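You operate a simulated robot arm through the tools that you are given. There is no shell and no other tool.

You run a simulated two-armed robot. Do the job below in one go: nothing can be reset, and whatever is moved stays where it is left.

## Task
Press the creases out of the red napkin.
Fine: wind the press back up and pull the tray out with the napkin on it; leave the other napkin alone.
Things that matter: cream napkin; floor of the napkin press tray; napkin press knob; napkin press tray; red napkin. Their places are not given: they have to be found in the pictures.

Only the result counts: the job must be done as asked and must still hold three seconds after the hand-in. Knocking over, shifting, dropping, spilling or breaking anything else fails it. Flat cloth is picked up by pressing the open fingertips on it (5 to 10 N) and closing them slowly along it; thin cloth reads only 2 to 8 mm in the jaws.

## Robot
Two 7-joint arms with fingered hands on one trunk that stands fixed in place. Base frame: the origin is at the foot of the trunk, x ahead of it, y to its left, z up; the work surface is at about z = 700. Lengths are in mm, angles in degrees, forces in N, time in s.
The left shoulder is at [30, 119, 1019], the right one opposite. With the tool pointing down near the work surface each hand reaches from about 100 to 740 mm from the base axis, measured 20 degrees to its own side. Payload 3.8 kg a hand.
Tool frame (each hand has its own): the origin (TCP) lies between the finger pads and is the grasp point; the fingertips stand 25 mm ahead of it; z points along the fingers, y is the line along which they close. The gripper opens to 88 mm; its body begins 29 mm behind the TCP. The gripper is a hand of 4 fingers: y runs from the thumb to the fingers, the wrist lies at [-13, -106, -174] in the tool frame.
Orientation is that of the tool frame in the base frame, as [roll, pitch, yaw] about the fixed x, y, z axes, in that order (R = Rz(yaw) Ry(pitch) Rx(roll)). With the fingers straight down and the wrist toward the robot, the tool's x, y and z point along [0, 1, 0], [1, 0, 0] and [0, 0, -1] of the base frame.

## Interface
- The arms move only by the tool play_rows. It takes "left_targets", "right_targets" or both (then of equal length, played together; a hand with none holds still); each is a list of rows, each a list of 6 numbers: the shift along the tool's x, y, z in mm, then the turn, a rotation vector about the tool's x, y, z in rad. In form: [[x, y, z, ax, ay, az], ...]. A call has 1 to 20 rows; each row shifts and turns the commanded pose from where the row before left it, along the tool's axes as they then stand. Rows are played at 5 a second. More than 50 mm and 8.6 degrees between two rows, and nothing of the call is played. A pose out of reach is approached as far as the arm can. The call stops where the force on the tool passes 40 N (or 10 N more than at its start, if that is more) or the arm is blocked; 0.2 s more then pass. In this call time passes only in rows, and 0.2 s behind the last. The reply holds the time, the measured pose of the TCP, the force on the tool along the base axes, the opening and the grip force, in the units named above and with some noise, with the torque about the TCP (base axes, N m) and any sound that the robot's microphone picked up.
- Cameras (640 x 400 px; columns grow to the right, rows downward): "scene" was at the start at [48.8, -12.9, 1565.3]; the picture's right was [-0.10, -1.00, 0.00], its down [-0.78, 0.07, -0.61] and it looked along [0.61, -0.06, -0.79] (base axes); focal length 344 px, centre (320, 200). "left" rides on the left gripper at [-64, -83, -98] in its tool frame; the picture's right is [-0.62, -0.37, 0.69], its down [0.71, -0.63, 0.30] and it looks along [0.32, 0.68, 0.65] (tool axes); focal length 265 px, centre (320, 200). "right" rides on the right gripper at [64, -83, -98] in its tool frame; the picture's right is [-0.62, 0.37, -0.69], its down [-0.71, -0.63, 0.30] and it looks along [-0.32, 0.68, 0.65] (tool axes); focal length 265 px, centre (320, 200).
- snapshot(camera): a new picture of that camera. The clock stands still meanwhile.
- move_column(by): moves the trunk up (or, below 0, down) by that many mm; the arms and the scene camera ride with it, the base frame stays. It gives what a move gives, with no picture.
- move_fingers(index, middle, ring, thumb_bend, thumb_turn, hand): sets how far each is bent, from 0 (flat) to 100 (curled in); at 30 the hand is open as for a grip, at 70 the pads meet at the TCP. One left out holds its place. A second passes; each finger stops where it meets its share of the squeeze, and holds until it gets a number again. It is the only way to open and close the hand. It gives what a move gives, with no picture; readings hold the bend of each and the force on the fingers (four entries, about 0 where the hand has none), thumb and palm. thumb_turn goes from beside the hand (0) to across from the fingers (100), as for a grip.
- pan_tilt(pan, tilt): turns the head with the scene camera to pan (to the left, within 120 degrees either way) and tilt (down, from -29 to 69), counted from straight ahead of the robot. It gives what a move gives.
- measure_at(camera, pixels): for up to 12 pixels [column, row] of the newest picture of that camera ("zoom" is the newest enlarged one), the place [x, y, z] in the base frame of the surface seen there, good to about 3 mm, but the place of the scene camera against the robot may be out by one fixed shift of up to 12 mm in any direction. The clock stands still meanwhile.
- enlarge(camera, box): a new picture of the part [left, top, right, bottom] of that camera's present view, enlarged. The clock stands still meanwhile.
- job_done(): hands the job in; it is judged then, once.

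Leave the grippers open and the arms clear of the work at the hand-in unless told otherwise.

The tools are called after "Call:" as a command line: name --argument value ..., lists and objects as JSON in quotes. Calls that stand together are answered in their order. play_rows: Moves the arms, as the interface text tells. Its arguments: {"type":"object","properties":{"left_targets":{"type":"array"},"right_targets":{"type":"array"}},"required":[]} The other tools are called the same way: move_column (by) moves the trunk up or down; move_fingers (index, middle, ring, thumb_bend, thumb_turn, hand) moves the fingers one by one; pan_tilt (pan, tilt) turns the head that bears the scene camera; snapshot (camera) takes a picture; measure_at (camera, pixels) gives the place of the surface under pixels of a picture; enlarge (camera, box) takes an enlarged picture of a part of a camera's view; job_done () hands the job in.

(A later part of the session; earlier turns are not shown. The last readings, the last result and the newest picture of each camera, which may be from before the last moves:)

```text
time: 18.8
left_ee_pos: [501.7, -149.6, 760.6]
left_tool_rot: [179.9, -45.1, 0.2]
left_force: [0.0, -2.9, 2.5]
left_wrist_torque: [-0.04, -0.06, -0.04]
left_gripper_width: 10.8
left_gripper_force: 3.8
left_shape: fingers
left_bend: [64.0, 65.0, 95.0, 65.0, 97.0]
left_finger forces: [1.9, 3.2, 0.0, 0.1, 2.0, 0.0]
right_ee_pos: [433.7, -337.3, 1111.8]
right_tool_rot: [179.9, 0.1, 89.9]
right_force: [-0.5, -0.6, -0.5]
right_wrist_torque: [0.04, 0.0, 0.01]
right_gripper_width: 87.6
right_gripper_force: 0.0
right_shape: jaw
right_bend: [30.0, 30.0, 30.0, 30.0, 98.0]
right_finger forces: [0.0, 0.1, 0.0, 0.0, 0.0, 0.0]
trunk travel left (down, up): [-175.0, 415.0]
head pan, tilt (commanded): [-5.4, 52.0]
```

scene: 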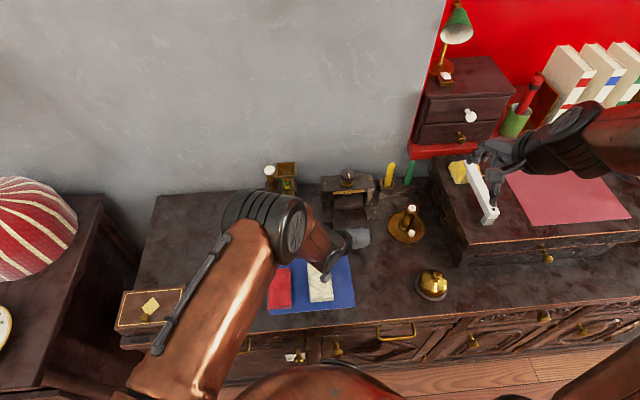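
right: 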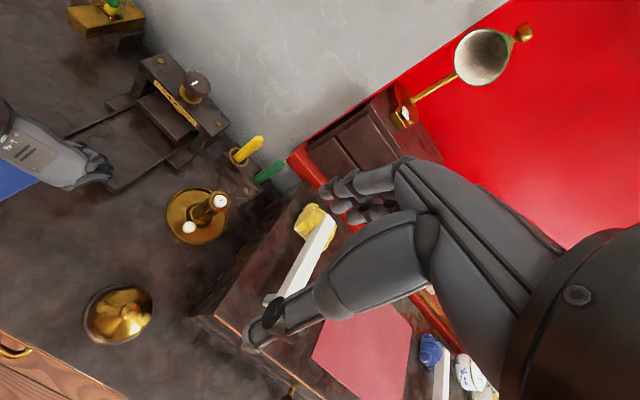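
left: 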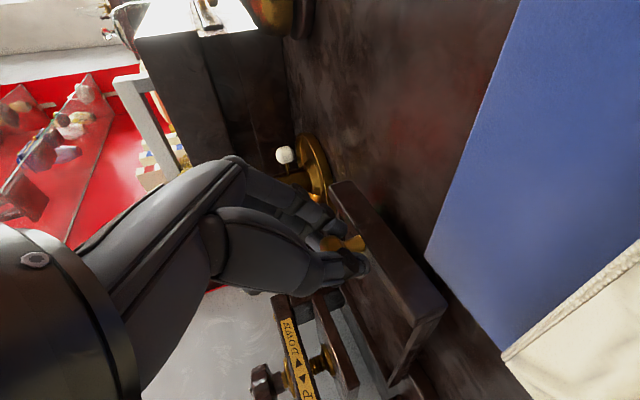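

The force flipped to +2.5 N, so the tray is supported at this height. I release the ball by opening index, middle and thumb to 45.

Call:
move_fingers --hand "left" --index 45 --middle 45 --thumb_bend 45

Call:
play_rows --left_targets '[[0, 0, -15, 0, 0, 0], [0, 0, -20, 0, 0, 0], [0, 0, -25, 0, 0, 0], [20, 0, -25, 0, 0, 0], [25, 0, -25, 0, 0, 0], [25, 0, -25, 0, 0, 0]]'

Call:
snapshot --camera "left"

Call:
snapshot --camera "scene"

```text
time: 19.8
left_ee_pos: [500.3, -149.8, 760.9]
left_tool_rot: [180.0, -45.0, 0.0]
left_force: [0.5, -1.1, 0.0]
left_wrist_torque: [-0.02, 0.02, 0.0]
left_gripper_width: 52.2
left_gripper_force: 0.1
left_shape: fingers
left_bend: [45.0, 45.0, 95.0, 45.0, 97.0]
left_finger forces: [0.0, 0.0, 0.1, 0.0, 0.0, 0.0]
right_ee_pos: [434.1, -336.3, 1111.7]
right_tool_rot: [-180.0, 0.0, 90.0]
right_force: [1.1, -0.8, -0.6]
right_wrist_torque: [0.01, -0.03, -0.01]
right_gripper_width: 87.6
right_gripper_force: 0.1
right_shape: jaw
right_bend: [30.0, 30.0, 30.0, 30.0, 98.0]
right_finger forces: [0.1, 0.0, 0.0, 0.0, 0.1, 0.0]
trunk travel left (down, up): [-175.0, 415.0]
head pan, tilt (commanded): [-5.4, 52.0]
```

```text
time: 21.2
left_ee_pos: [453.1, -147.6, 904.3]
left_tool_rot: [180.0, -45.0, 0.0]
left_force: [-0.2, 0.2, 0.0]
left_wrist_torque: [0.02, -0.01, 0.02]
left_gripper_width: 52.2
left_gripper_force: 0.1
left_shape: fingers
left_bend: [45.0, 45.0, 95.0, 45.0, 97.0]
left_finger forces: [0.0, 0.1, 0.0, 0.1, 0.1, 0.1]
right_ee_pos: [434.5, -337.6, 1112.2]
right_tool_rot: [180.0, 0.0, 89.8]
right_force: [-0.4, 0.7, -0.3]
right_wrist_torque: [0.0, 0.01, 0.0]
right_gripper_width: 87.5
right_gripper_force: 0.1
right_shape: jaw
right_bend: [30.0, 30.0, 30.0, 30.0, 98.0]
right_finger forces: [0.1, 0.0, 0.0, 0.1, 0.0, 0.1]
trunk travel left (down, up): [-175.0, 415.0]
head pan, tilt (commanded): [-5.4, 52.0]
```

```text
taken
```

left: 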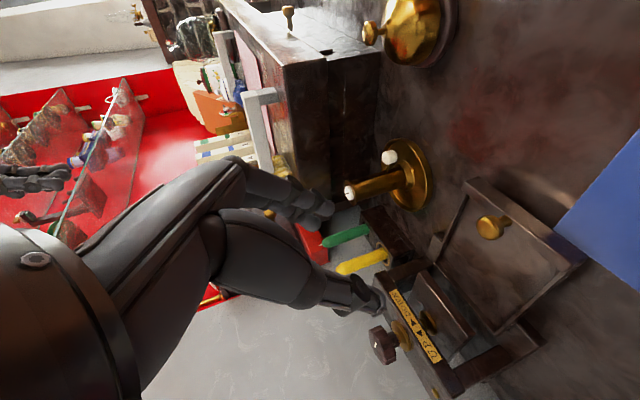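

```text
taken
```

scene: 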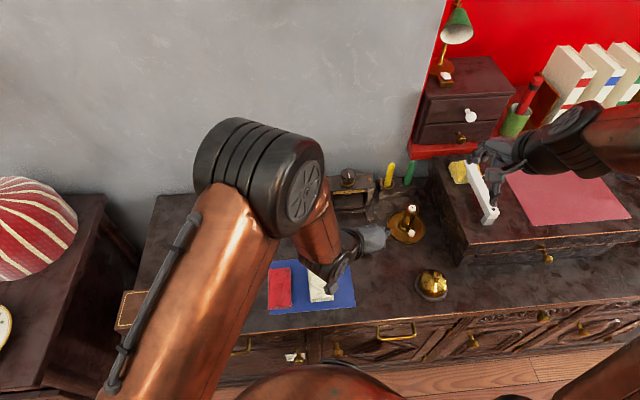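

The tray stays out. I enlarge the left view to measure tray interior and napkin-free floor precisely.

Call:
enlarge --camera "left" --box '[380, 160, 600, 360]'

```text
2.00 times, centred on (490, 260) of left
```

zoom: 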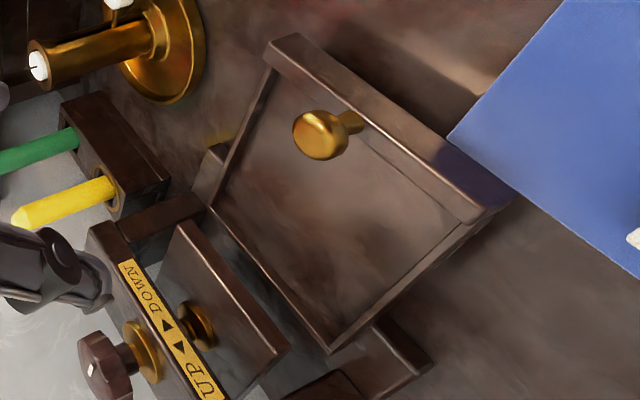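

Call:
measure_at --camera "zoom" --pixels '[[275, 47], [470, 210], [330, 345], [215, 205], [272, 80], [455, 225], [325, 330], [222, 200], [340, 200], [300, 270], [310, 135], [240, 140]]'

Call:
measure_at --camera "zoom" --pixels '[[283, 350], [180, 230], [375, 160], [400, 130], [290, 180], [380, 240], [420, 260], [275, 290]]'

```text
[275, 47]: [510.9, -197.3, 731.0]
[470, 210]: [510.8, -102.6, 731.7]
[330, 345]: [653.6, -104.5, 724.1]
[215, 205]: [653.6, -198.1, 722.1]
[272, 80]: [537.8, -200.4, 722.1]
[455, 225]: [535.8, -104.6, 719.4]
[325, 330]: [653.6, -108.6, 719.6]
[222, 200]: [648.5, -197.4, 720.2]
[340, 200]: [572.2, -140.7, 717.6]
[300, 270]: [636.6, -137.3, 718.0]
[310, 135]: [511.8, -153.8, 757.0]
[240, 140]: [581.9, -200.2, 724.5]
```

```text
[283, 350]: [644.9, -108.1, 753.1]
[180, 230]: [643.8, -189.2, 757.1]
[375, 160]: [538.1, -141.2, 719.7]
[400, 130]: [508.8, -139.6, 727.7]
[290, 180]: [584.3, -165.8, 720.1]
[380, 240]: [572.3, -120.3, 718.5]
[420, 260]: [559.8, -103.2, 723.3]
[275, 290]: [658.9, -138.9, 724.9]
```

Tray interior ≈ x 520–650, y −104…−198, floor z≈718; centre ≈ (585, −151). Now I turn the left tool back to straight down while moving left toward the red napkin, then reopen the ring finger.

Call:
play_rows --left_targets '[[0, -30, 0, 0, -0.131, 0], [0, -30, 0, 0, -0.131, 0], [0, -30, 0, 0, -0.131, 0], [0, -30, 0, 0, -0.131, 0], [0, -30, 0, 0, -0.131, 0], [0, -30, 0, 0, -0.131, 0], [-8, -29, 20, 0, 0, 0], [-8, 0, 30, 0, 0, 0]]'

Call:
move_fingers --hand "left" --index 36 --middle 36 --ring 36 --thumb_bend 36 --thumb_turn 98

Call:
snapshot --camera "left"

Call:
snapshot --camera "scene"

```text
time: 23.0
left_ee_pos: [439.5, 57.8, 855.9]
left_tool_rot: [-179.9, 0.0, 0.0]
left_force: [0.8, -0.9, 0.6]
left_wrist_torque: [0.0, 0.03, 0.02]
left_gripper_width: 52.3
left_gripper_force: 0.0
left_shape: fingers
left_bend: [45.0, 45.0, 95.0, 45.0, 97.0]
left_finger forces: [0.0, 0.1, 0.1, 0.1, 0.0, 0.1]
right_ee_pos: [435.5, -337.1, 1111.9]
right_tool_rot: [179.9, 0.0, 90.0]
right_force: [-0.1, 0.0, -0.4]
right_wrist_torque: [0.01, 0.03, 0.0]
right_gripper_width: 87.5
right_gripper_force: 0.0
right_shape: jaw
right_bend: [30.0, 30.0, 30.0, 30.0, 98.0]
right_finger forces: [0.1, 0.0, 0.0, 0.0, 0.0, 0.0]
trunk travel left (down, up): [-175.0, 415.0]
head pan, tilt (commanded): [-5.4, 52.0]
```

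```text
time: 24.0
left_ee_pos: [438.0, 58.4, 854.6]
left_tool_rot: [180.0, 0.1, 0.0]
left_force: [-0.6, 0.9, 0.5]
left_wrist_torque: [-0.02, -0.01, -0.04]
left_gripper_width: 71.9
left_gripper_force: 0.1
left_shape: fingers
left_bend: [36.0, 36.0, 36.0, 36.0, 96.0]
left_finger forces: [0.0, 0.0, 0.0, 0.1, 0.0, 0.0]
right_ee_pos: [434.2, -336.9, 1110.9]
right_tool_rot: [-179.9, 0.0, 90.0]
right_force: [0.1, 1.0, -0.1]
right_wrist_torque: [-0.01, 0.0, 0.01]
right_gripper_width: 87.7
right_gripper_force: 0.1
right_shape: jaw
right_bend: [30.0, 30.0, 30.0, 30.0, 98.0]
right_finger forces: [0.0, 0.0, 0.1, 0.1, 0.0, 0.0]
trunk travel left (down, up): [-175.0, 415.0]
head pan, tilt (commanded): [-5.4, 52.0]
```

```text
taken
```

left: 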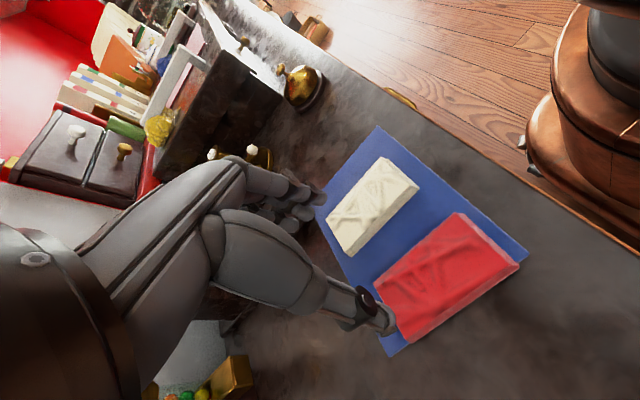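

```text
taken
```

scene: 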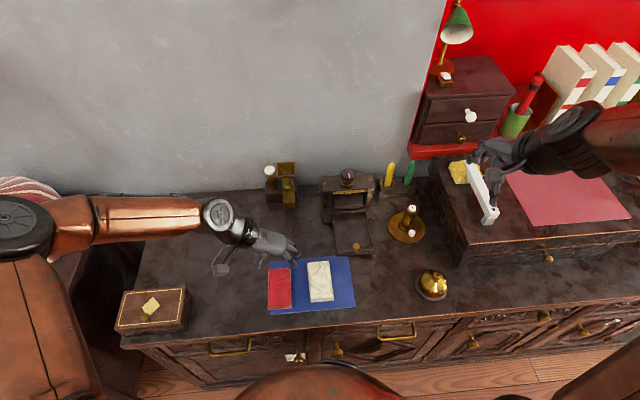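

Both napkins are visible from the left camera. I enlarge and measure the corners precisely.

Call:
enlarge --camera "left" --box '[310, 120, 550, 370]'

```text
1.60 times, centred on (430, 245) of left
```

zoom: 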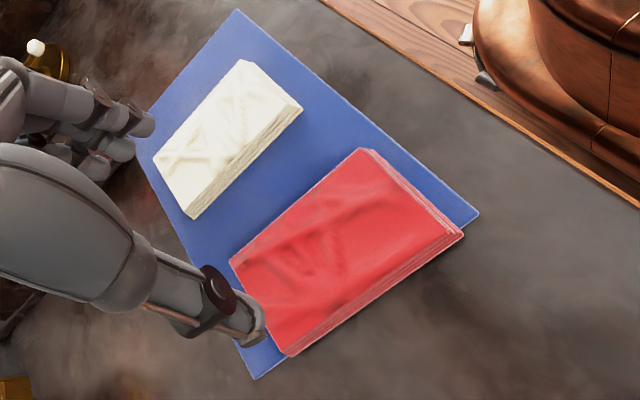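

Call:
measure_at --camera "zoom" --pixels '[[362, 153], [455, 232], [232, 264], [285, 350], [345, 240], [300, 110], [195, 210], [150, 170], [245, 65], [450, 205], [240, 225], [440, 250]]'

Call:
measure_at --camera "zoom" --pixels '[[300, 200], [295, 205], [250, 245], [365, 290], [370, 300], [145, 125], [128, 148], [262, 325]]'

```text
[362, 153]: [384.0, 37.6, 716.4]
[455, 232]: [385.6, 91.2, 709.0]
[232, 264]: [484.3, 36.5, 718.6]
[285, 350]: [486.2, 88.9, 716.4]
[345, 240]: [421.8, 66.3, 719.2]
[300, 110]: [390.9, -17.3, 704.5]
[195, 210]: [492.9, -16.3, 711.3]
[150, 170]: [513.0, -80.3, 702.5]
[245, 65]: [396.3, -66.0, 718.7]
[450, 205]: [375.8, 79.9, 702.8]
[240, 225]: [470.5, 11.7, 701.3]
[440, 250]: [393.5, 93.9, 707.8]
```

```text
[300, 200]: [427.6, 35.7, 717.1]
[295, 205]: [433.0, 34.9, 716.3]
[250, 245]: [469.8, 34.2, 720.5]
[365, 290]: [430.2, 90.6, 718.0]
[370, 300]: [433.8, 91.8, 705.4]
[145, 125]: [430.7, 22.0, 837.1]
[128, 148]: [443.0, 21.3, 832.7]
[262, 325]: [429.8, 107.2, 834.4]
```

Red napkin true extents: x 384–486, y 34.5–91, top z≈718, mat z≈702. I open slightly to bend 33 and descend to about 25 mm above the final height, centred at (430, 63).

Call:
move_fingers --hand "left" --index 33 --middle 33 --ring 33 --thumb_bend 33

Call:
play_rows --left_targets '[[-4, -2, 30, 0, 0, 0], [-4, -2, 30, 0, 0, 0], [0, 0, 30, 0, 0, 0]]'

Call:
snapshot --camera "left"

Call:
enlarge --camera "scene" --box '[220, 220, 380, 330]'

```text
time: 25.0
left_ee_pos: [439.1, 60.1, 854.7]
left_tool_rot: [-180.0, 0.0, 0.0]
left_force: [0.5, -0.2, -0.4]
left_wrist_torque: [0.02, 0.02, -0.02]
left_gripper_width: 78.3
left_gripper_force: 0.0
left_shape: fingers
left_bend: [33.0, 33.0, 33.0, 33.0, 96.0]
left_finger forces: [0.0, 0.0, 0.0, 0.0, 0.0, 0.0]
right_ee_pos: [436.3, -336.5, 1110.6]
right_tool_rot: [-180.0, 0.1, 89.9]
right_force: [0.0, 0.1, 0.5]
right_wrist_torque: [0.02, -0.01, -0.01]
right_gripper_width: 87.6
right_gripper_force: 0.1
right_shape: jaw
right_bend: [30.0, 30.0, 30.0, 30.0, 98.0]
right_finger forces: [0.0, 0.0, 0.1, 0.0, 0.0, 0.0]
trunk travel left (down, up): [-175.0, 415.0]
head pan, tilt (commanded): [-5.4, 52.0]
```

```text
time: 25.8
left_ee_pos: [432.5, 63.7, 765.5]
left_tool_rot: [-180.0, 0.0, -0.1]
left_force: [1.1, -0.3, 0.3]
left_wrist_torque: [0.01, 0.0, 0.02]
left_gripper_width: 78.2
left_gripper_force: 0.0
left_shape: fingers
left_bend: [33.0, 33.0, 33.0, 33.0, 96.0]
left_finger forces: [0.1, 0.0, 0.0, 0.1, 0.0, 0.0]
right_ee_pos: [435.6, -337.0, 1111.9]
right_tool_rot: [180.0, 0.0, 90.0]
right_force: [0.3, 0.4, 0.0]
right_wrist_torque: [-0.01, 0.01, -0.03]
right_gripper_width: 87.5
right_gripper_force: 0.1
right_shape: jaw
right_bend: [30.0, 30.0, 30.0, 30.0, 98.0]
right_finger forces: [0.1, 0.0, 0.0, 0.1, 0.1, 0.0]
trunk travel left (down, up): [-175.0, 415.0]
head pan, tilt (commanded): [-5.4, 52.0]
```

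```text
taken
```

left: 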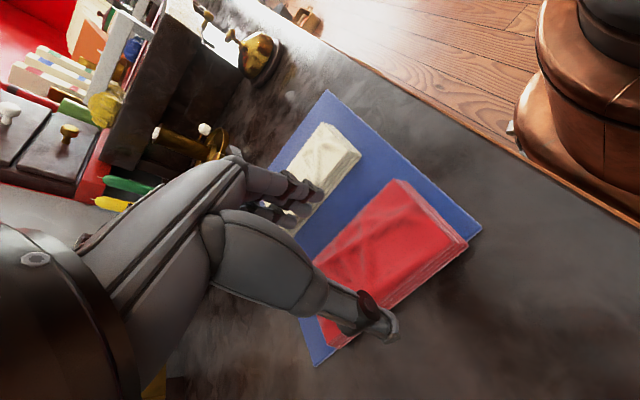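

```text
3.64 times, centred on (300, 275) of scene
```

zoom: 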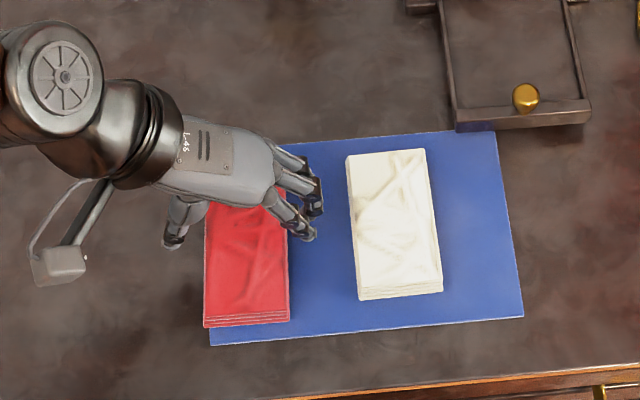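

The fingers hang right of the red napkin, the thumb left of it, clear of the cream one. I measure tip positions to confirm heights and margins.

Call:
measure_at --camera "left" --pixels '[[315, 191], [300, 205], [287, 216], [388, 328], [350, 265], [318, 238], [355, 160]]'

```text
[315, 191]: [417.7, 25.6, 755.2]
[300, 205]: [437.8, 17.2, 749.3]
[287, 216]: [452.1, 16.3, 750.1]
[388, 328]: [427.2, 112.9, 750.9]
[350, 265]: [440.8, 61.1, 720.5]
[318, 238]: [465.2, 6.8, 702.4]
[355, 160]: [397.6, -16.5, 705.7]
```

Margins are good. I descend 34 mm, slowly at the end.

Call:
play_rows --left_targets '[[0, 0, 15, 0, 0, 0], [0, 0, 10, 0, 0, 0], [0, 0, 4, 0, 0, 0], [0, 0, 3, 0, 0, 0], [0, 0, 2, 0, 0, 0]]'

Call:
snapshot --camera "left"

```text
time: 27.0
left_ee_pos: [431.0, 62.9, 730.7]
left_tool_rot: [-180.0, 0.1, 0.0]
left_force: [0.3, -0.3, -0.2]
left_wrist_torque: [-0.02, 0.03, 0.02]
left_gripper_width: 78.2
left_gripper_force: 0.0
left_shape: fingers
left_bend: [33.0, 33.0, 33.0, 33.0, 96.0]
left_finger forces: [0.0, 0.0, 0.1, 0.0, 0.0, 0.0]
right_ee_pos: [434.0, -337.5, 1112.1]
right_tool_rot: [-179.9, -0.1, 90.0]
right_force: [-1.1, -0.2, -0.4]
right_wrist_torque: [0.04, -0.02, 0.02]
right_gripper_width: 87.6
right_gripper_force: 0.0
right_shape: jaw
right_bend: [30.0, 30.0, 30.0, 30.0, 98.0]
right_finger forces: [0.0, 0.0, 0.0, 0.0, 0.0, 0.0]
trunk travel left (down, up): [-175.0, 415.0]
head pan, tilt (commanded): [-5.4, 52.0]
```

```text
taken
```

left: 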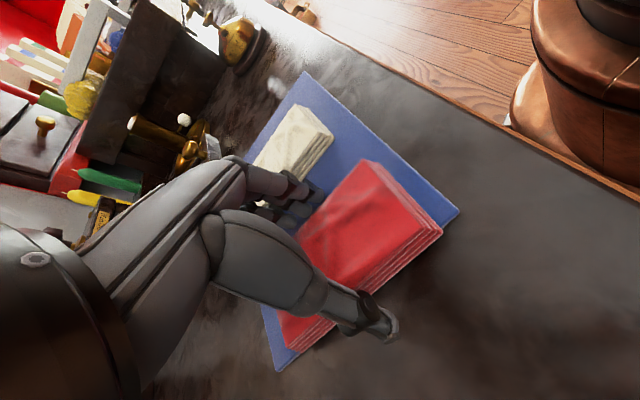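

In position, no contact yet. I close all fingers gently to bend 46.

Call:
move_fingers --hand "left" --index 46 --middle 46 --ring 46 --thumb_bend 46

Call:
snapshot --camera "left"

```text
time: 28.0
left_ee_pos: [431.6, 61.7, 733.2]
left_tool_rot: [180.0, -0.1, -0.1]
left_force: [0.0, -2.6, 11.6]
left_wrist_torque: [-0.58, -0.09, -0.01]
left_gripper_width: 56.1
left_gripper_force: 7.8
left_shape: fingers
left_bend: [44.0, 41.0, 44.0, 43.0, 97.0]
left_finger forces: [1.4, 11.6, 0.9, 0.0, 2.1, 0.0]
right_ee_pos: [435.2, -336.5, 1111.8]
right_tool_rot: [-180.0, 0.0, 90.0]
right_force: [0.1, -0.3, -0.4]
right_wrist_torque: [0.0, 0.0, 0.03]
right_gripper_width: 87.5
right_gripper_force: 0.1
right_shape: jaw
right_bend: [30.0, 30.0, 30.0, 30.0, 98.0]
right_finger forces: [0.0, 0.0, 0.0, 0.1, 0.0, 0.0]
trunk travel left (down, up): [-175.0, 415.0]
head pan, tilt (commanded): [-5.4, 52.0]
```

```text
taken
```

left: 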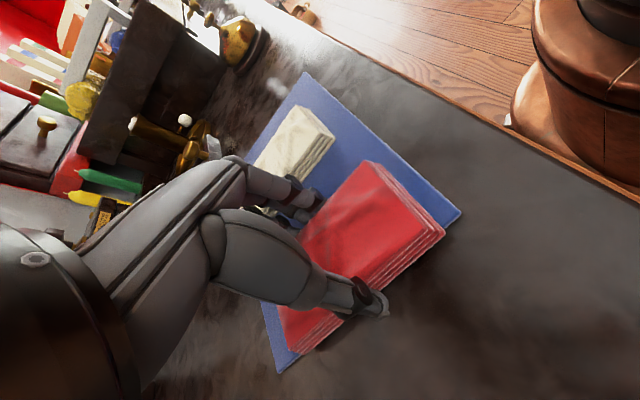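

The napkin is contacted (56 mm), but the middle fingertip presses on the mat (11.6 N). I raise 3 mm, then squeeze a bit more.

Call:
play_rows --left_targets '[[0, 0, -1.5, 0, 0, 0], [0, 0, -1.5, 0, 0, 0]]'

Call:
move_fingers --hand "left" --index 50 --middle 50 --ring 50 --thumb_bend 50

Call:
snapshot --camera "left"

```text
time: 28.6
left_ee_pos: [431.1, 63.7, 734.0]
left_tool_rot: [-179.9, 0.1, 0.0]
left_force: [0.3, -0.8, 0.0]
left_wrist_torque: [0.0, -0.02, 0.01]
left_gripper_width: 56.3
left_gripper_force: 2.4
left_shape: fingers
left_bend: [44.0, 45.0, 45.0, 43.0, 97.0]
left_finger forces: [1.2, 0.8, 0.7, 0.0, 2.7, 0.0]
right_ee_pos: [434.8, -336.5, 1112.3]
right_tool_rot: [180.0, 0.0, 89.9]
right_force: [-0.5, 0.0, 0.7]
right_wrist_torque: [-0.01, -0.03, 0.0]
right_gripper_width: 87.4
right_gripper_force: 0.0
right_shape: jaw
right_bend: [30.0, 30.0, 30.0, 30.0, 98.0]
right_finger forces: [0.0, 0.1, 0.1, 0.0, 0.0, 0.0]
trunk travel left (down, up): [-175.0, 415.0]
head pan, tilt (commanded): [-5.4, 52.0]
```

```text
time: 29.6
left_ee_pos: [431.0, 63.8, 735.5]
left_tool_rot: [-180.0, 0.0, -0.1]
left_force: [0.5, 0.6, -0.1]
left_wrist_torque: [0.0, 0.02, 0.02]
left_gripper_width: 55.2
left_gripper_force: 6.5
left_shape: fingers
left_bend: [46.0, 47.0, 47.0, 43.0, 97.0]
left_finger forces: [2.6, 2.1, 1.7, 0.1, 6.3, 0.0]
right_ee_pos: [435.6, -336.7, 1112.4]
right_tool_rot: [180.0, 0.1, 90.0]
right_force: [0.0, -0.6, 0.1]
right_wrist_torque: [-0.03, 0.03, 0.01]
right_gripper_width: 87.6
right_gripper_force: 0.0
right_shape: jaw
right_bend: [30.0, 30.0, 30.0, 30.0, 98.0]
right_finger forces: [0.0, 0.0, 0.0, 0.0, 0.0, 0.1]
trunk travel left (down, up): [-175.0, 415.0]
head pan, tilt (commanded): [-5.4, 52.0]
```

```text
taken
```

left: 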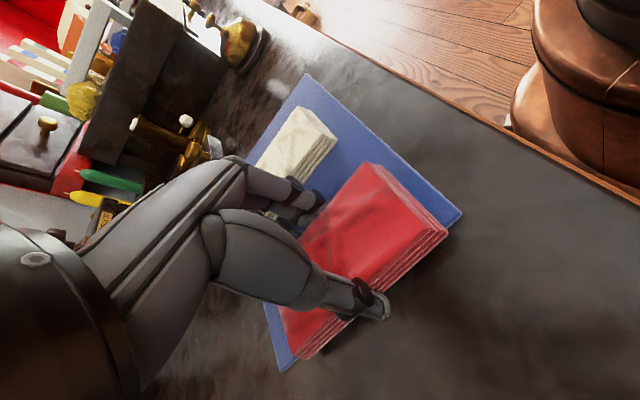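

Held with 6.5 N at 55 mm. I lift 12 mm slowly and check that the napkin comes along.

Call:
play_rows --left_targets '[[0, 0, -3, 0, 0, 0], [0, 0, -3, 0, 0, 0], [0, 0, -3, 0, 0, 0], [0, 0, -3, 0, 0, 0]]'

Call:
snapshot --camera "left"

Call:
enlarge --camera "scene" --box '[220, 220, 380, 330]'

```text
time: 30.6
left_ee_pos: [430.5, 63.3, 746.4]
left_tool_rot: [179.9, 0.1, 0.0]
left_force: [-0.4, 0.1, -0.7]
left_wrist_torque: [0.03, -0.02, 0.01]
left_gripper_width: 55.1
left_gripper_force: 6.6
left_shape: fingers
left_bend: [46.0, 47.0, 47.0, 43.0, 97.0]
left_finger forces: [2.5, 2.2, 1.7, 0.1, 6.3, 0.1]
right_ee_pos: [434.9, -336.0, 1110.3]
right_tool_rot: [180.0, 0.1, 90.0]
right_force: [0.0, 0.5, -0.2]
right_wrist_torque: [-0.04, 0.05, 0.0]
right_gripper_width: 87.4
right_gripper_force: 0.1
right_shape: jaw
right_bend: [30.0, 30.0, 30.0, 30.0, 98.0]
right_finger forces: [0.0, 0.0, 0.1, 0.0, 0.1, 0.0]
trunk travel left (down, up): [-175.0, 415.0]
head pan, tilt (commanded): [-5.4, 52.0]
```

```text
taken
```

left: 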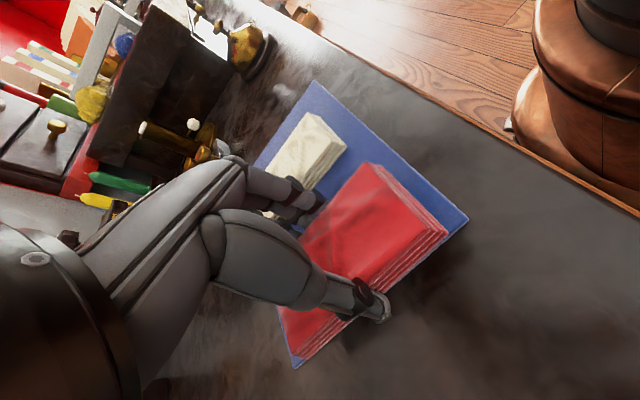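

```text
3.64 times, centred on (300, 275) of scene
```

zoom: 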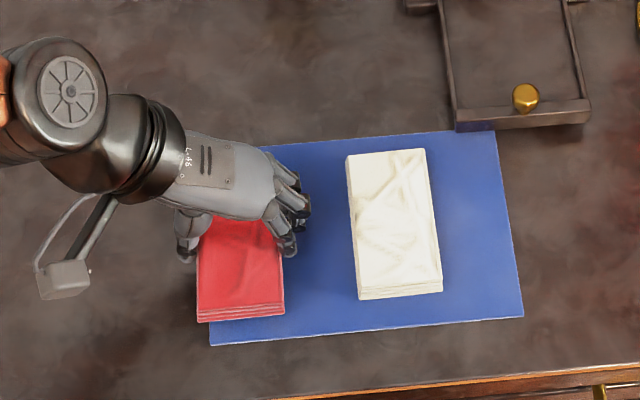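

The napkin lifts cleanly; the cream one is untouched. I raise to z≈810 and carry it over the tray to TCP (581, −151), which puts the napkin centre at about (585, −151).

Call:
play_rows --left_targets '[[0, 0, -15, 0, 0, 0], [0, 0, -25, 0, 0, 0], [0, 0, -25, 0, 0, 0], [10, 15, 0, 0, 0, 0], [15.5, 22, 0, 0, 0, 0], [15.5, 22, 0, 0, 0, 0], [15.5, 22, 0, 0, 0, 0], [15.5, 22, 0, 0, 0, 0], [15.5, 22, 0, 0, 0, 0], [15.5, 22, 0, 0, 0, 0], [15.5, 22, 0, 0, 0, 0], [15.5, 22, 0, 0, 0, 0], [10.5, 15.5, 0, 0, 0, 0], [6, 8, 0, 0, 0, 0]]'

Call:
snapshot --camera "left"

Call:
snapshot --camera "scene"

```text
time: 33.6
left_ee_pos: [573.6, -145.4, 811.6]
left_tool_rot: [179.9, 0.1, -0.1]
left_force: [0.0, -0.3, -0.8]
left_wrist_torque: [0.0, 0.03, 0.02]
left_gripper_width: 54.7
left_gripper_force: 6.2
left_shape: fingers
left_bend: [46.0, 47.0, 47.0, 43.0, 97.0]
left_finger forces: [2.4, 2.0, 1.7, 0.1, 6.1, 0.1]
left hand out of reach, approached as far as the arm can: row 14
right_ee_pos: [434.5, -335.2, 1111.0]
right_tool_rot: [180.0, -0.1, 90.0]
right_force: [0.2, 0.3, 0.0]
right_wrist_torque: [-0.03, -0.02, -0.01]
right_gripper_width: 87.9
right_gripper_force: 0.1
right_shape: jaw
right_bend: [30.0, 30.0, 30.0, 30.0, 98.0]
right_finger forces: [0.0, 0.0, 0.1, 0.0, 0.1, 0.0]
trunk travel left (down, up): [-175.0, 415.0]
head pan, tilt (commanded): [-5.4, 52.0]
```

```text
taken
```

left: 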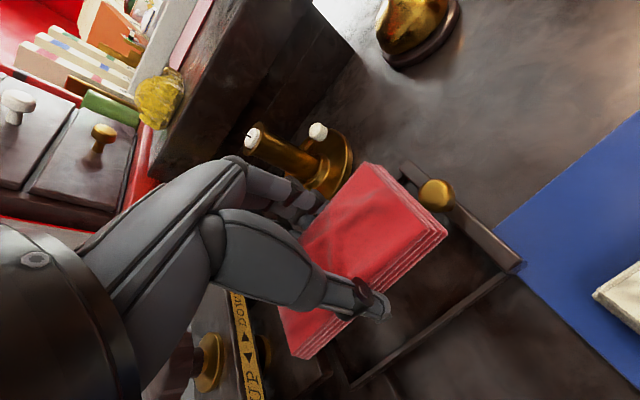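

```text
taken
```

scene: 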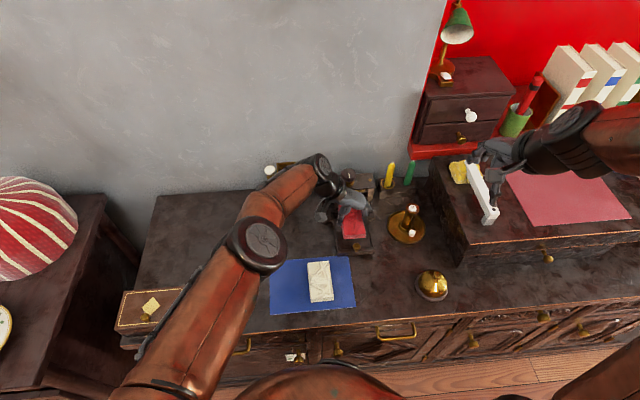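

Row 14 was slightly beyond the left arm's reach; the hand stands at (573.6, −145.4). The napkin would still fit in the tray here. I back the command off a little to a reachable pose and read where it is.

Call:
play_rows --left_targets '[[-4, -3, 0, 0, 0, 0], [0, 0, 0, 0, 0, 0]]'

```text
time: 34.2
left_ee_pos: [568.5, -142.4, 811.9]
left_tool_rot: [180.0, 0.0, 0.0]
left_force: [0.2, 0.7, -0.6]
left_wrist_torque: [-0.01, -0.02, -0.03]
left_gripper_width: 55.0
left_gripper_force: 6.6
left_shape: fingers
left_bend: [46.0, 47.0, 47.0, 43.0, 97.0]
left_finger forces: [2.5, 2.0, 1.7, 0.0, 6.2, 0.0]
right_ee_pos: [435.0, -336.2, 1110.6]
right_tool_rot: [-179.9, 0.0, 89.9]
right_force: [0.5, -0.4, 0.1]
right_wrist_torque: [0.0, 0.0, 0.02]
right_gripper_width: 87.5
right_gripper_force: 0.0
right_shape: jaw
right_bend: [30.0, 30.0, 30.0, 30.0, 98.0]
right_finger forces: [0.0, 0.0, 0.1, 0.1, 0.0, 0.0]
trunk travel left (down, up): [-175.0, 415.0]
head pan, tilt (commanded): [-5.4, 52.0]
```

The command resets to the reached pose, good. I go back to (572, −146) and then lower with the trunk by 40 mm so the reach does not change.

Call:
play_rows --left_targets '[[3, 3, 0, 0, 0, 0], [0, 0, 0, 0, 0, 0]]'

Call:
move_column --by -40

Call:
snapshot --camera "left"

Call:
snapshot --camera "scene"

```text
time: 34.8
left_ee_pos: [573.5, -144.8, 810.3]
left_tool_rot: [-179.9, 0.0, 0.1]
left_force: [0.7, -0.5, -1.0]
left_wrist_torque: [-0.01, -0.02, 0.02]
left_gripper_width: 54.9
left_gripper_force: 5.8
left_shape: fingers
left_bend: [46.0, 47.0, 47.0, 43.0, 97.0]
left_finger forces: [2.5, 1.9, 1.7, 0.0, 6.2, 0.1]
right_ee_pos: [434.5, -337.6, 1111.4]
right_tool_rot: [180.0, 0.1, 90.0]
right_force: [0.5, 0.4, 0.0]
right_wrist_torque: [-0.03, -0.01, -0.03]
right_gripper_width: 87.8
right_gripper_force: 0.0
right_shape: jaw
right_bend: [30.0, 30.0, 30.0, 30.0, 98.0]
right_finger forces: [0.0, 0.0, 0.1, 0.0, 0.0, 0.1]
trunk travel left (down, up): [-175.0, 415.0]
head pan, tilt (commanded): [-5.4, 52.0]
```

```text
time: 35.6
left_ee_pos: [573.0, -144.2, 770.7]
left_tool_rot: [180.0, 0.0, 0.1]
left_force: [0.4, 0.2, -0.6]
left_wrist_torque: [-0.01, 0.04, -0.02]
left_gripper_width: 54.9
left_gripper_force: 6.2
left_shape: fingers
left_bend: [46.0, 48.0, 48.0, 43.0, 97.0]
left_finger forces: [3.0, 1.8, 1.2, 0.0, 5.8, 0.0]
right_ee_pos: [434.3, -335.1, 1070.3]
right_tool_rot: [-179.9, 0.0, 90.0]
right_force: [-0.1, -0.3, -0.3]
right_wrist_torque: [-0.02, -0.03, -0.02]
right_gripper_width: 87.3
right_gripper_force: 0.1
right_shape: jaw
right_bend: [30.0, 30.0, 30.0, 30.0, 98.0]
right_finger forces: [0.0, 0.0, 0.0, 0.1, 0.0, 0.0]
trunk travel left (down, up): [-135.0, 455.0]
head pan, tilt (commanded): [-5.4, 52.0]
```

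```text
taken
```

left: 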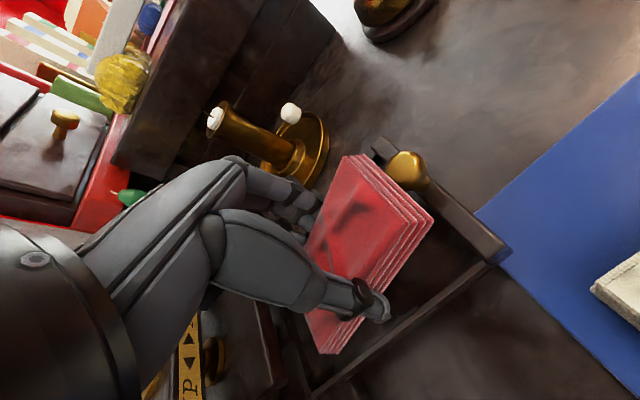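

```text
taken
```

scene: 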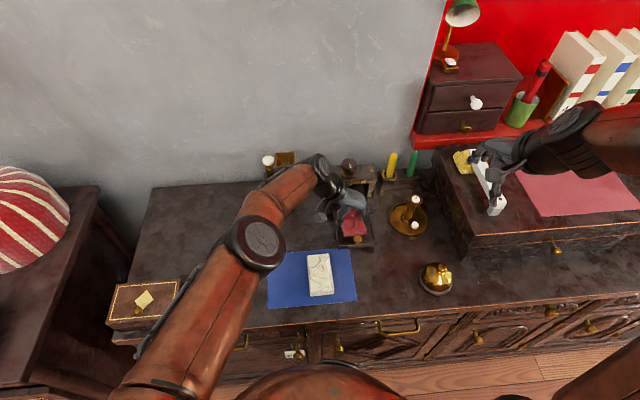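

The napkin has tilted a bit in the grip (its front edge rose, back edge sank). I measure its surface to know by how much.

Call:
measure_at --camera "left" --pixels '[[348, 160], [405, 215], [375, 200], [350, 230], [330, 235], [345, 265], [325, 310], [313, 345], [430, 216], [408, 165], [450, 210], [370, 355]]'

Call:
enlarge --camera "scene" --box '[300, 160, 420, 250]'

```text
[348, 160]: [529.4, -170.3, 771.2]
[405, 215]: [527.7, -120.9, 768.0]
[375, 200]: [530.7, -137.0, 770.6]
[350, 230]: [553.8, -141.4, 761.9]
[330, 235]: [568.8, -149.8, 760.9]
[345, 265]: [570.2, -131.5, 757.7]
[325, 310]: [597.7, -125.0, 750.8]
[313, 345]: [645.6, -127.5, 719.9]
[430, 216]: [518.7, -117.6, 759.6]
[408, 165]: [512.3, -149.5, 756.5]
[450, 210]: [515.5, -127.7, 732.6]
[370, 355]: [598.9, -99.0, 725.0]
```

```text
4.44 times, centred on (360, 205) of scene
```

zoom: 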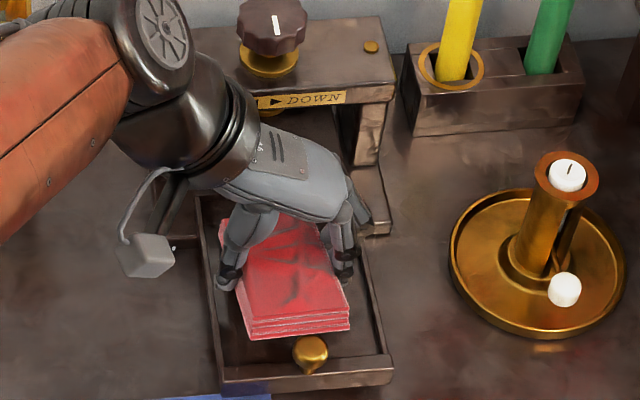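

It is tilted about 15° (back edge low, front edge high). Lowering will set the back edge on the tray floor first and level it. I lower the trunk 10 mm, then check the force.

Call:
move_column --by -10

Call:
snapshot --camera "left"

```text
time: 36.2
left_ee_pos: [572.5, -144.9, 762.5]
left_tool_rot: [179.8, -0.2, 0.0]
left_force: [0.1, 0.2, 12.3]
left_wrist_torque: [0.05, 0.01, -0.03]
left_gripper_width: 56.3
left_gripper_force: 7.9
left_shape: fingers
left_bend: [46.0, 48.0, 48.0, 43.0, 97.0]
left_finger forces: [4.0, 2.0, 1.6, 0.0, 8.7, 0.0]
right_ee_pos: [434.0, -336.4, 1062.2]
right_tool_rot: [180.0, 0.0, 90.0]
right_force: [-0.7, 0.1, -1.3]
right_wrist_torque: [0.01, 0.01, 0.03]
right_gripper_width: 87.6
right_gripper_force: 0.2
right_shape: jaw
right_bend: [30.0, 30.0, 30.0, 30.0, 98.0]
right_finger forces: [0.1, 0.1, 0.1, 0.1, 0.0, 0.1]
trunk travel left (down, up): [-125.0, 465.0]
head pan, tilt (commanded): [-5.4, 52.0]
```

```text
taken
```

left: 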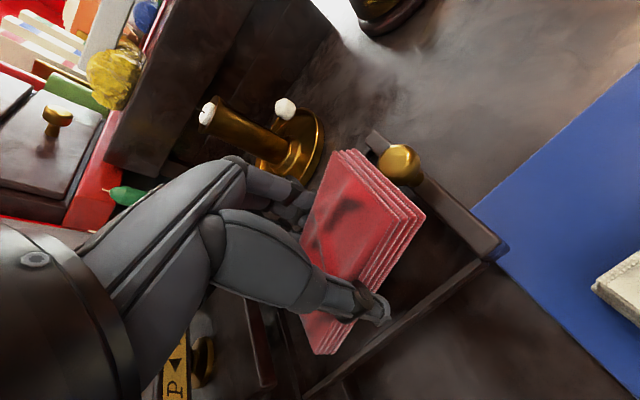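

Contact with the floor (+12 N). I measure the napkin's slope again.

Call:
measure_at --camera "left" --pixels '[[345, 155], [402, 218], [370, 200], [345, 225], [322, 235], [335, 270], [318, 310], [310, 345], [420, 220], [400, 162], [325, 220], [345, 330]]'

Call:
enlarge --camera "scene" --box '[300, 160, 420, 250]'

```text
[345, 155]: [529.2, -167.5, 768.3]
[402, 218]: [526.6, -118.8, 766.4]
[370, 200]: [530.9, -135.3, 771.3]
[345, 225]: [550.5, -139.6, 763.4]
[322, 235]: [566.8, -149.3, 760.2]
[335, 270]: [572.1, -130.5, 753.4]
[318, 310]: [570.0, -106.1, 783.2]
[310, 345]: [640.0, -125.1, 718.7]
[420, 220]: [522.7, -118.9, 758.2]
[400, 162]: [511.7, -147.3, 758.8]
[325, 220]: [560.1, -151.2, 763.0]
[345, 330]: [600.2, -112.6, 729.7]
```

```text
4.44 times, centred on (360, 205) of scene
```

zoom: 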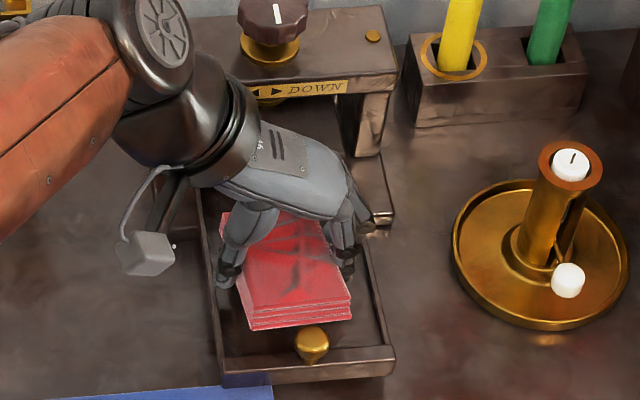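

The napkin's back edge rests on the floor while its front stays up about 16–18°. I will lift slightly while tilting the hand 16° (fingers forward), which levels the napkin and also gives more forward reach.

Call:
play_rows --left_targets '[[0, 0, -4, 0, 0.06, 0], [0, 0, -4, 0, 0.075, 0], [0, 0, -4, 0, 0.075, 0], [0, 0, -4, 0, 0.075, 0]]'

Call:
snapshot --camera "left"

Call:
enlarge --camera "scene" --box '[300, 160, 420, 250]'

```text
time: 37.2
left_ee_pos: [571.6, -145.3, 776.7]
left_tool_rot: [180.0, -16.3, 0.0]
left_force: [-0.1, -0.6, -1.0]
left_wrist_torque: [0.02, -0.02, 0.0]
left_gripper_width: 56.2
left_gripper_force: 6.4
left_shape: fingers
left_bend: [46.0, 48.0, 48.0, 43.0, 97.0]
left_finger forces: [3.8, 1.8, 1.2, 0.0, 6.8, 0.0]
right_ee_pos: [434.1, -336.5, 1060.8]
right_tool_rot: [180.0, 0.1, 90.0]
right_force: [0.2, -0.2, -0.1]
right_wrist_torque: [0.02, 0.0, 0.02]
right_gripper_width: 87.5
right_gripper_force: 0.1
right_shape: jaw
right_bend: [30.0, 30.0, 30.0, 30.0, 98.0]
right_finger forces: [0.1, 0.1, 0.0, 0.0, 0.1, 0.1]
trunk travel left (down, up): [-125.0, 465.0]
head pan, tilt (commanded): [-5.4, 52.0]
```

```text
taken
```

left: 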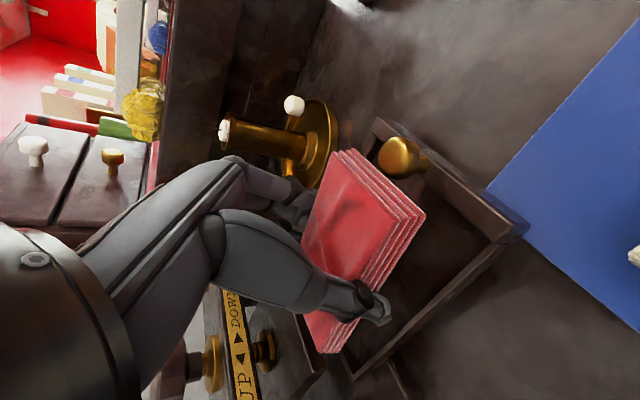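

```text
4.44 times, centred on (360, 205) of scene
```

zoom: 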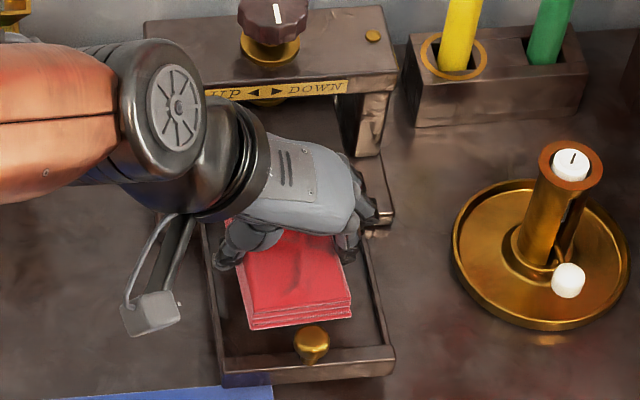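

I measure the napkin surface again to check that it is now level.

Call:
measure_at --camera "left" --pixels '[[343, 158], [402, 218], [370, 200], [345, 225], [322, 235], [335, 262], [425, 215], [400, 155], [312, 225], [320, 345], [400, 290], [375, 345]]'

Call:
measure_at --camera "zoom" --pixels '[[300, 305], [290, 270], [280, 240], [250, 320], [350, 312], [230, 220], [312, 335], [235, 280]]'

```text
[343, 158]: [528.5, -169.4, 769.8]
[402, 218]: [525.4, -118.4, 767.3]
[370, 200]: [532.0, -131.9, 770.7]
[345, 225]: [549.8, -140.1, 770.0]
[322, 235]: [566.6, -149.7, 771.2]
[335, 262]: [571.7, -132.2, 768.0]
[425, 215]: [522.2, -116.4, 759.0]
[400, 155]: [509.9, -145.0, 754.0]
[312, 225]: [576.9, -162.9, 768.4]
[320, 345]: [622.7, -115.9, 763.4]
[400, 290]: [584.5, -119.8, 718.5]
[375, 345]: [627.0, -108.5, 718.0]
```

```text
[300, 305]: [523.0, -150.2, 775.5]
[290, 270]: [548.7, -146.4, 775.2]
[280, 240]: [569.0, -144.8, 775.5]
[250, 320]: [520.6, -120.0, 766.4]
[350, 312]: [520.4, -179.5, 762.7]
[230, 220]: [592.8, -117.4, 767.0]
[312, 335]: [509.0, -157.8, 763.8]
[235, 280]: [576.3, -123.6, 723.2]
```

The napkin is level now (top z≈770, x 526–626, y −172…−116). I shift it +10 mm in x and −4.5 mm in y, then lower about 22 mm so it hangs about 1 cm over the tray floor.

Call:
play_rows --left_targets '[[4.8, 2.2, 1.4, 0, 0, 0], [4.8, 2.3, 1.4, 0, 0, 0], [-2.2, 0, 7.7, 0, 0, 0], [-2.0, 0, 6.7, 0, 0, 0], [-1.1, 0, 3.9, 0, 0, 0]]'

Call:
snapshot --camera "left"

Call:
enlarge --camera "scene" --box '[300, 160, 420, 250]'

```text
time: 38.4
left_ee_pos: [581.3, -149.3, 758.6]
left_tool_rot: [180.0, -16.3, 0.0]
left_force: [0.1, 0.8, -1.1]
left_wrist_torque: [0.02, 0.02, 0.0]
left_gripper_width: 56.2
left_gripper_force: 7.2
left_shape: fingers
left_bend: [46.0, 48.0, 48.0, 43.0, 97.0]
left_finger forces: [3.7, 1.8, 1.2, 0.0, 6.8, 0.0]
right_ee_pos: [434.3, -336.9, 1060.7]
right_tool_rot: [180.0, 0.0, 90.1]
right_force: [0.1, 0.2, -0.1]
right_wrist_torque: [0.01, 0.03, -0.01]
right_gripper_width: 87.7
right_gripper_force: 0.1
right_shape: jaw
right_bend: [30.0, 30.0, 30.0, 30.0, 98.0]
right_finger forces: [0.1, 0.1, 0.1, 0.0, 0.1, 0.1]
trunk travel left (down, up): [-125.0, 465.0]
head pan, tilt (commanded): [-5.4, 52.0]
```

```text
taken
```

left: 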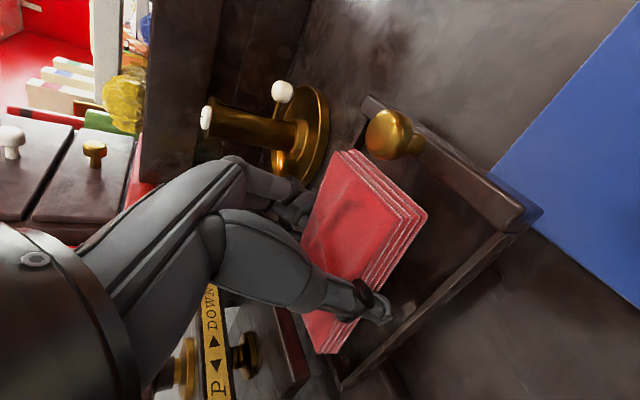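

```text
4.44 times, centred on (360, 205) of scene
```

zoom: 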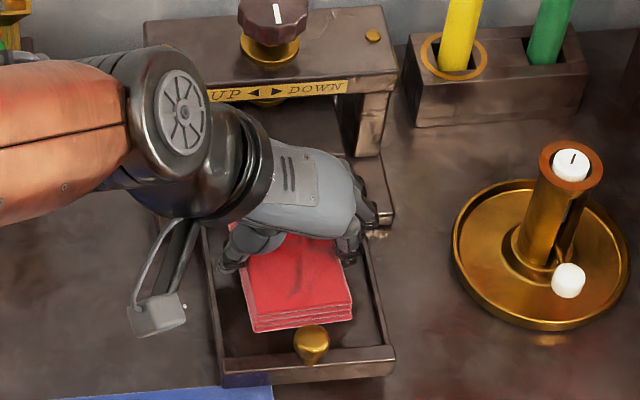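

At z 758.6, no contact. I lower 5 mm more in small steps.

Call:
play_rows --left_targets '[[-0.7, 0, 2.4, 0, 0, 0], [-0.7, 0, 2.4, 0, 0, 0], [0, 0, 0, 0, 0, 0]]'

```text
time: 39.2
left_ee_pos: [580.9, -149.5, 752.9]
left_tool_rot: [180.0, -16.4, 0.0]
left_force: [-0.3, -0.1, -0.8]
left_wrist_torque: [-0.02, 0.0, 0.0]
left_gripper_width: 56.2
left_gripper_force: 6.6
left_shape: fingers
left_bend: [46.0, 48.0, 48.0, 43.0, 97.0]
left_finger forces: [3.7, 1.9, 1.2, 0.0, 6.7, 0.0]
right_ee_pos: [435.0, -337.3, 1060.9]
right_tool_rot: [180.0, 0.0, 90.0]
right_force: [-0.2, 0.0, -0.5]
right_wrist_torque: [0.0, 0.0, 0.01]
right_gripper_width: 87.8
right_gripper_force: 0.1
right_shape: jaw
right_bend: [30.0, 30.0, 30.0, 30.0, 98.0]
right_finger forces: [0.0, 0.0, 0.1, 0.0, 0.1, 0.0]
trunk travel left (down, up): [-125.0, 465.0]
head pan, tilt (commanded): [-5.4, 52.0]
```

Still free. I lower 3 mm more, then release slightly.

Call:
play_rows --left_targets '[[-0.4, 0, 1.4, 0, 0, 0], [-0.4, 0, 1.4, 0, 0, 0], [0, 0, 0, 0, 0, 0]]'

Call:
snapshot --camera "left"

```text
time: 40.0
left_ee_pos: [580.1, -150.6, 750.1]
left_tool_rot: [180.0, -16.3, 0.0]
left_force: [0.1, -0.2, -0.3]
left_wrist_torque: [-0.04, -0.01, -0.01]
left_gripper_width: 56.0
left_gripper_force: 7.4
left_shape: fingers
left_bend: [46.0, 48.0, 48.0, 43.0, 97.0]
left_finger forces: [3.7, 1.8, 1.2, 0.0, 6.9, 0.1]
right_ee_pos: [434.4, -336.1, 1061.8]
right_tool_rot: [-180.0, -0.1, 90.0]
right_force: [-0.1, -0.6, -0.1]
right_wrist_torque: [0.01, 0.01, 0.0]
right_gripper_width: 87.7
right_gripper_force: 0.0
right_shape: jaw
right_bend: [30.0, 30.0, 30.0, 30.0, 98.0]
right_finger forces: [0.0, 0.0, 0.0, 0.1, 0.0, 0.1]
trunk travel left (down, up): [-125.0, 465.0]
head pan, tilt (commanded): [-5.4, 52.0]
```

```text
taken
```

left: 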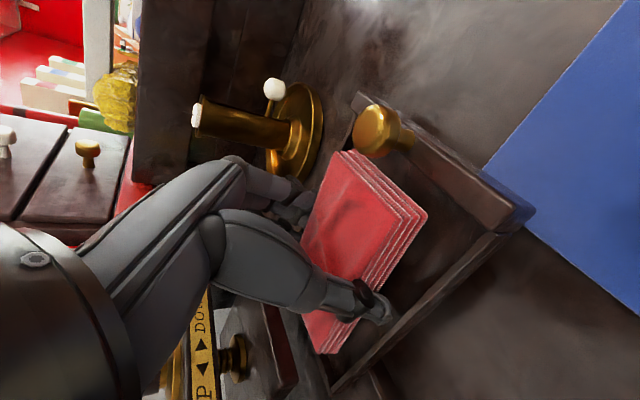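

Still no contact. I go 3 mm lower.

Call:
play_rows --left_targets '[[-0.4, 0, 1.4, 0, 0, 0], [-0.4, 0, 1.4, 0, 0, 0], [0, 0, 0, 0, 0, 0]]'

```text
time: 40.8
left_ee_pos: [581.7, -149.5, 748.6]
left_tool_rot: [179.8, -16.5, 0.1]
left_force: [-0.8, 0.8, 4.6]
left_wrist_torque: [-0.16, 0.01, -0.01]
left_gripper_width: 56.3
left_gripper_force: 9.0
left_shape: fingers
left_bend: [46.0, 48.0, 48.0, 43.0, 97.0]
left_finger forces: [8.2, 2.1, 1.4, 0.0, 6.7, 0.1]
right_ee_pos: [433.8, -336.8, 1061.7]
right_tool_rot: [-179.9, 0.0, 90.0]
right_force: [0.3, -0.5, 1.0]
right_wrist_torque: [0.0, -0.01, 0.01]
right_gripper_width: 87.9
right_gripper_force: 0.1
right_shape: jaw
right_bend: [30.0, 30.0, 30.0, 30.0, 98.0]
right_finger forces: [0.0, 0.0, 0.0, 0.1, 0.0, 0.1]
trunk travel left (down, up): [-125.0, 465.0]
head pan, tilt (commanded): [-5.4, 52.0]
```

The index tip touched the floor (+4.6 N). I raise 1.5 mm and open the fingers by a few units to let the napkin settle.

Call:
play_rows --left_targets '[[0.4, 0, -1.5, 0, 0, 0], [0, 0, 0, 0, 0, 0]]'

Call:
move_fingers --hand "left" --index 43 --middle 44 --ring 44 --thumb_bend 41

Call:
snapshot --camera "left"

```text
time: 41.4
left_ee_pos: [580.4, -149.3, 747.6]
left_tool_rot: [179.9, -16.2, 0.0]
left_force: [1.0, 0.4, -0.3]
left_wrist_torque: [-0.03, 0.02, 0.06]
left_gripper_width: 56.0
left_gripper_force: 7.6
left_shape: fingers
left_bend: [46.0, 48.0, 48.0, 43.0, 97.0]
left_finger forces: [4.4, 2.0, 1.3, 0.0, 6.8, 0.0]
right_ee_pos: [435.2, -337.0, 1061.8]
right_tool_rot: [-180.0, 0.0, 90.0]
right_force: [-0.7, 0.2, 0.4]
right_wrist_torque: [0.02, -0.01, 0.0]
right_gripper_width: 87.4
right_gripper_force: 0.0
right_shape: jaw
right_bend: [30.0, 30.0, 30.0, 30.0, 98.0]
right_finger forces: [0.1, 0.1, 0.0, 0.1, 0.1, 0.1]
trunk travel left (down, up): [-125.0, 465.0]
head pan, tilt (commanded): [-5.4, 52.0]
```

```text
time: 42.4
left_ee_pos: [582.3, -148.5, 748.7]
left_tool_rot: [-180.0, -16.3, 0.0]
left_force: [0.1, -0.3, 0.3]
left_wrist_torque: [0.05, -0.01, 0.02]
left_gripper_width: 59.7
left_gripper_force: 0.0
left_shape: fingers
left_bend: [43.0, 44.0, 44.0, 41.0, 97.0]
left_finger forces: [0.1, 0.0, 0.0, 0.1, 0.1, 0.0]
right_ee_pos: [434.9, -337.3, 1061.5]
right_tool_rot: [-179.9, 0.1, 90.0]
right_force: [-0.1, -0.3, -0.1]
right_wrist_torque: [0.01, 0.0, 0.01]
right_gripper_width: 87.6
right_gripper_force: 0.1
right_shape: jaw
right_bend: [30.0, 30.0, 30.0, 30.0, 98.0]
right_finger forces: [0.1, 0.0, 0.1, 0.0, 0.1, 0.0]
trunk travel left (down, up): [-125.0, 465.0]
head pan, tilt (commanded): [-5.4, 52.0]
```

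```text
taken
```

left: 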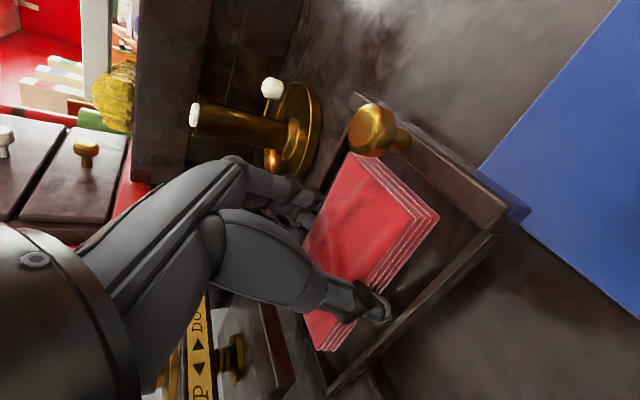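

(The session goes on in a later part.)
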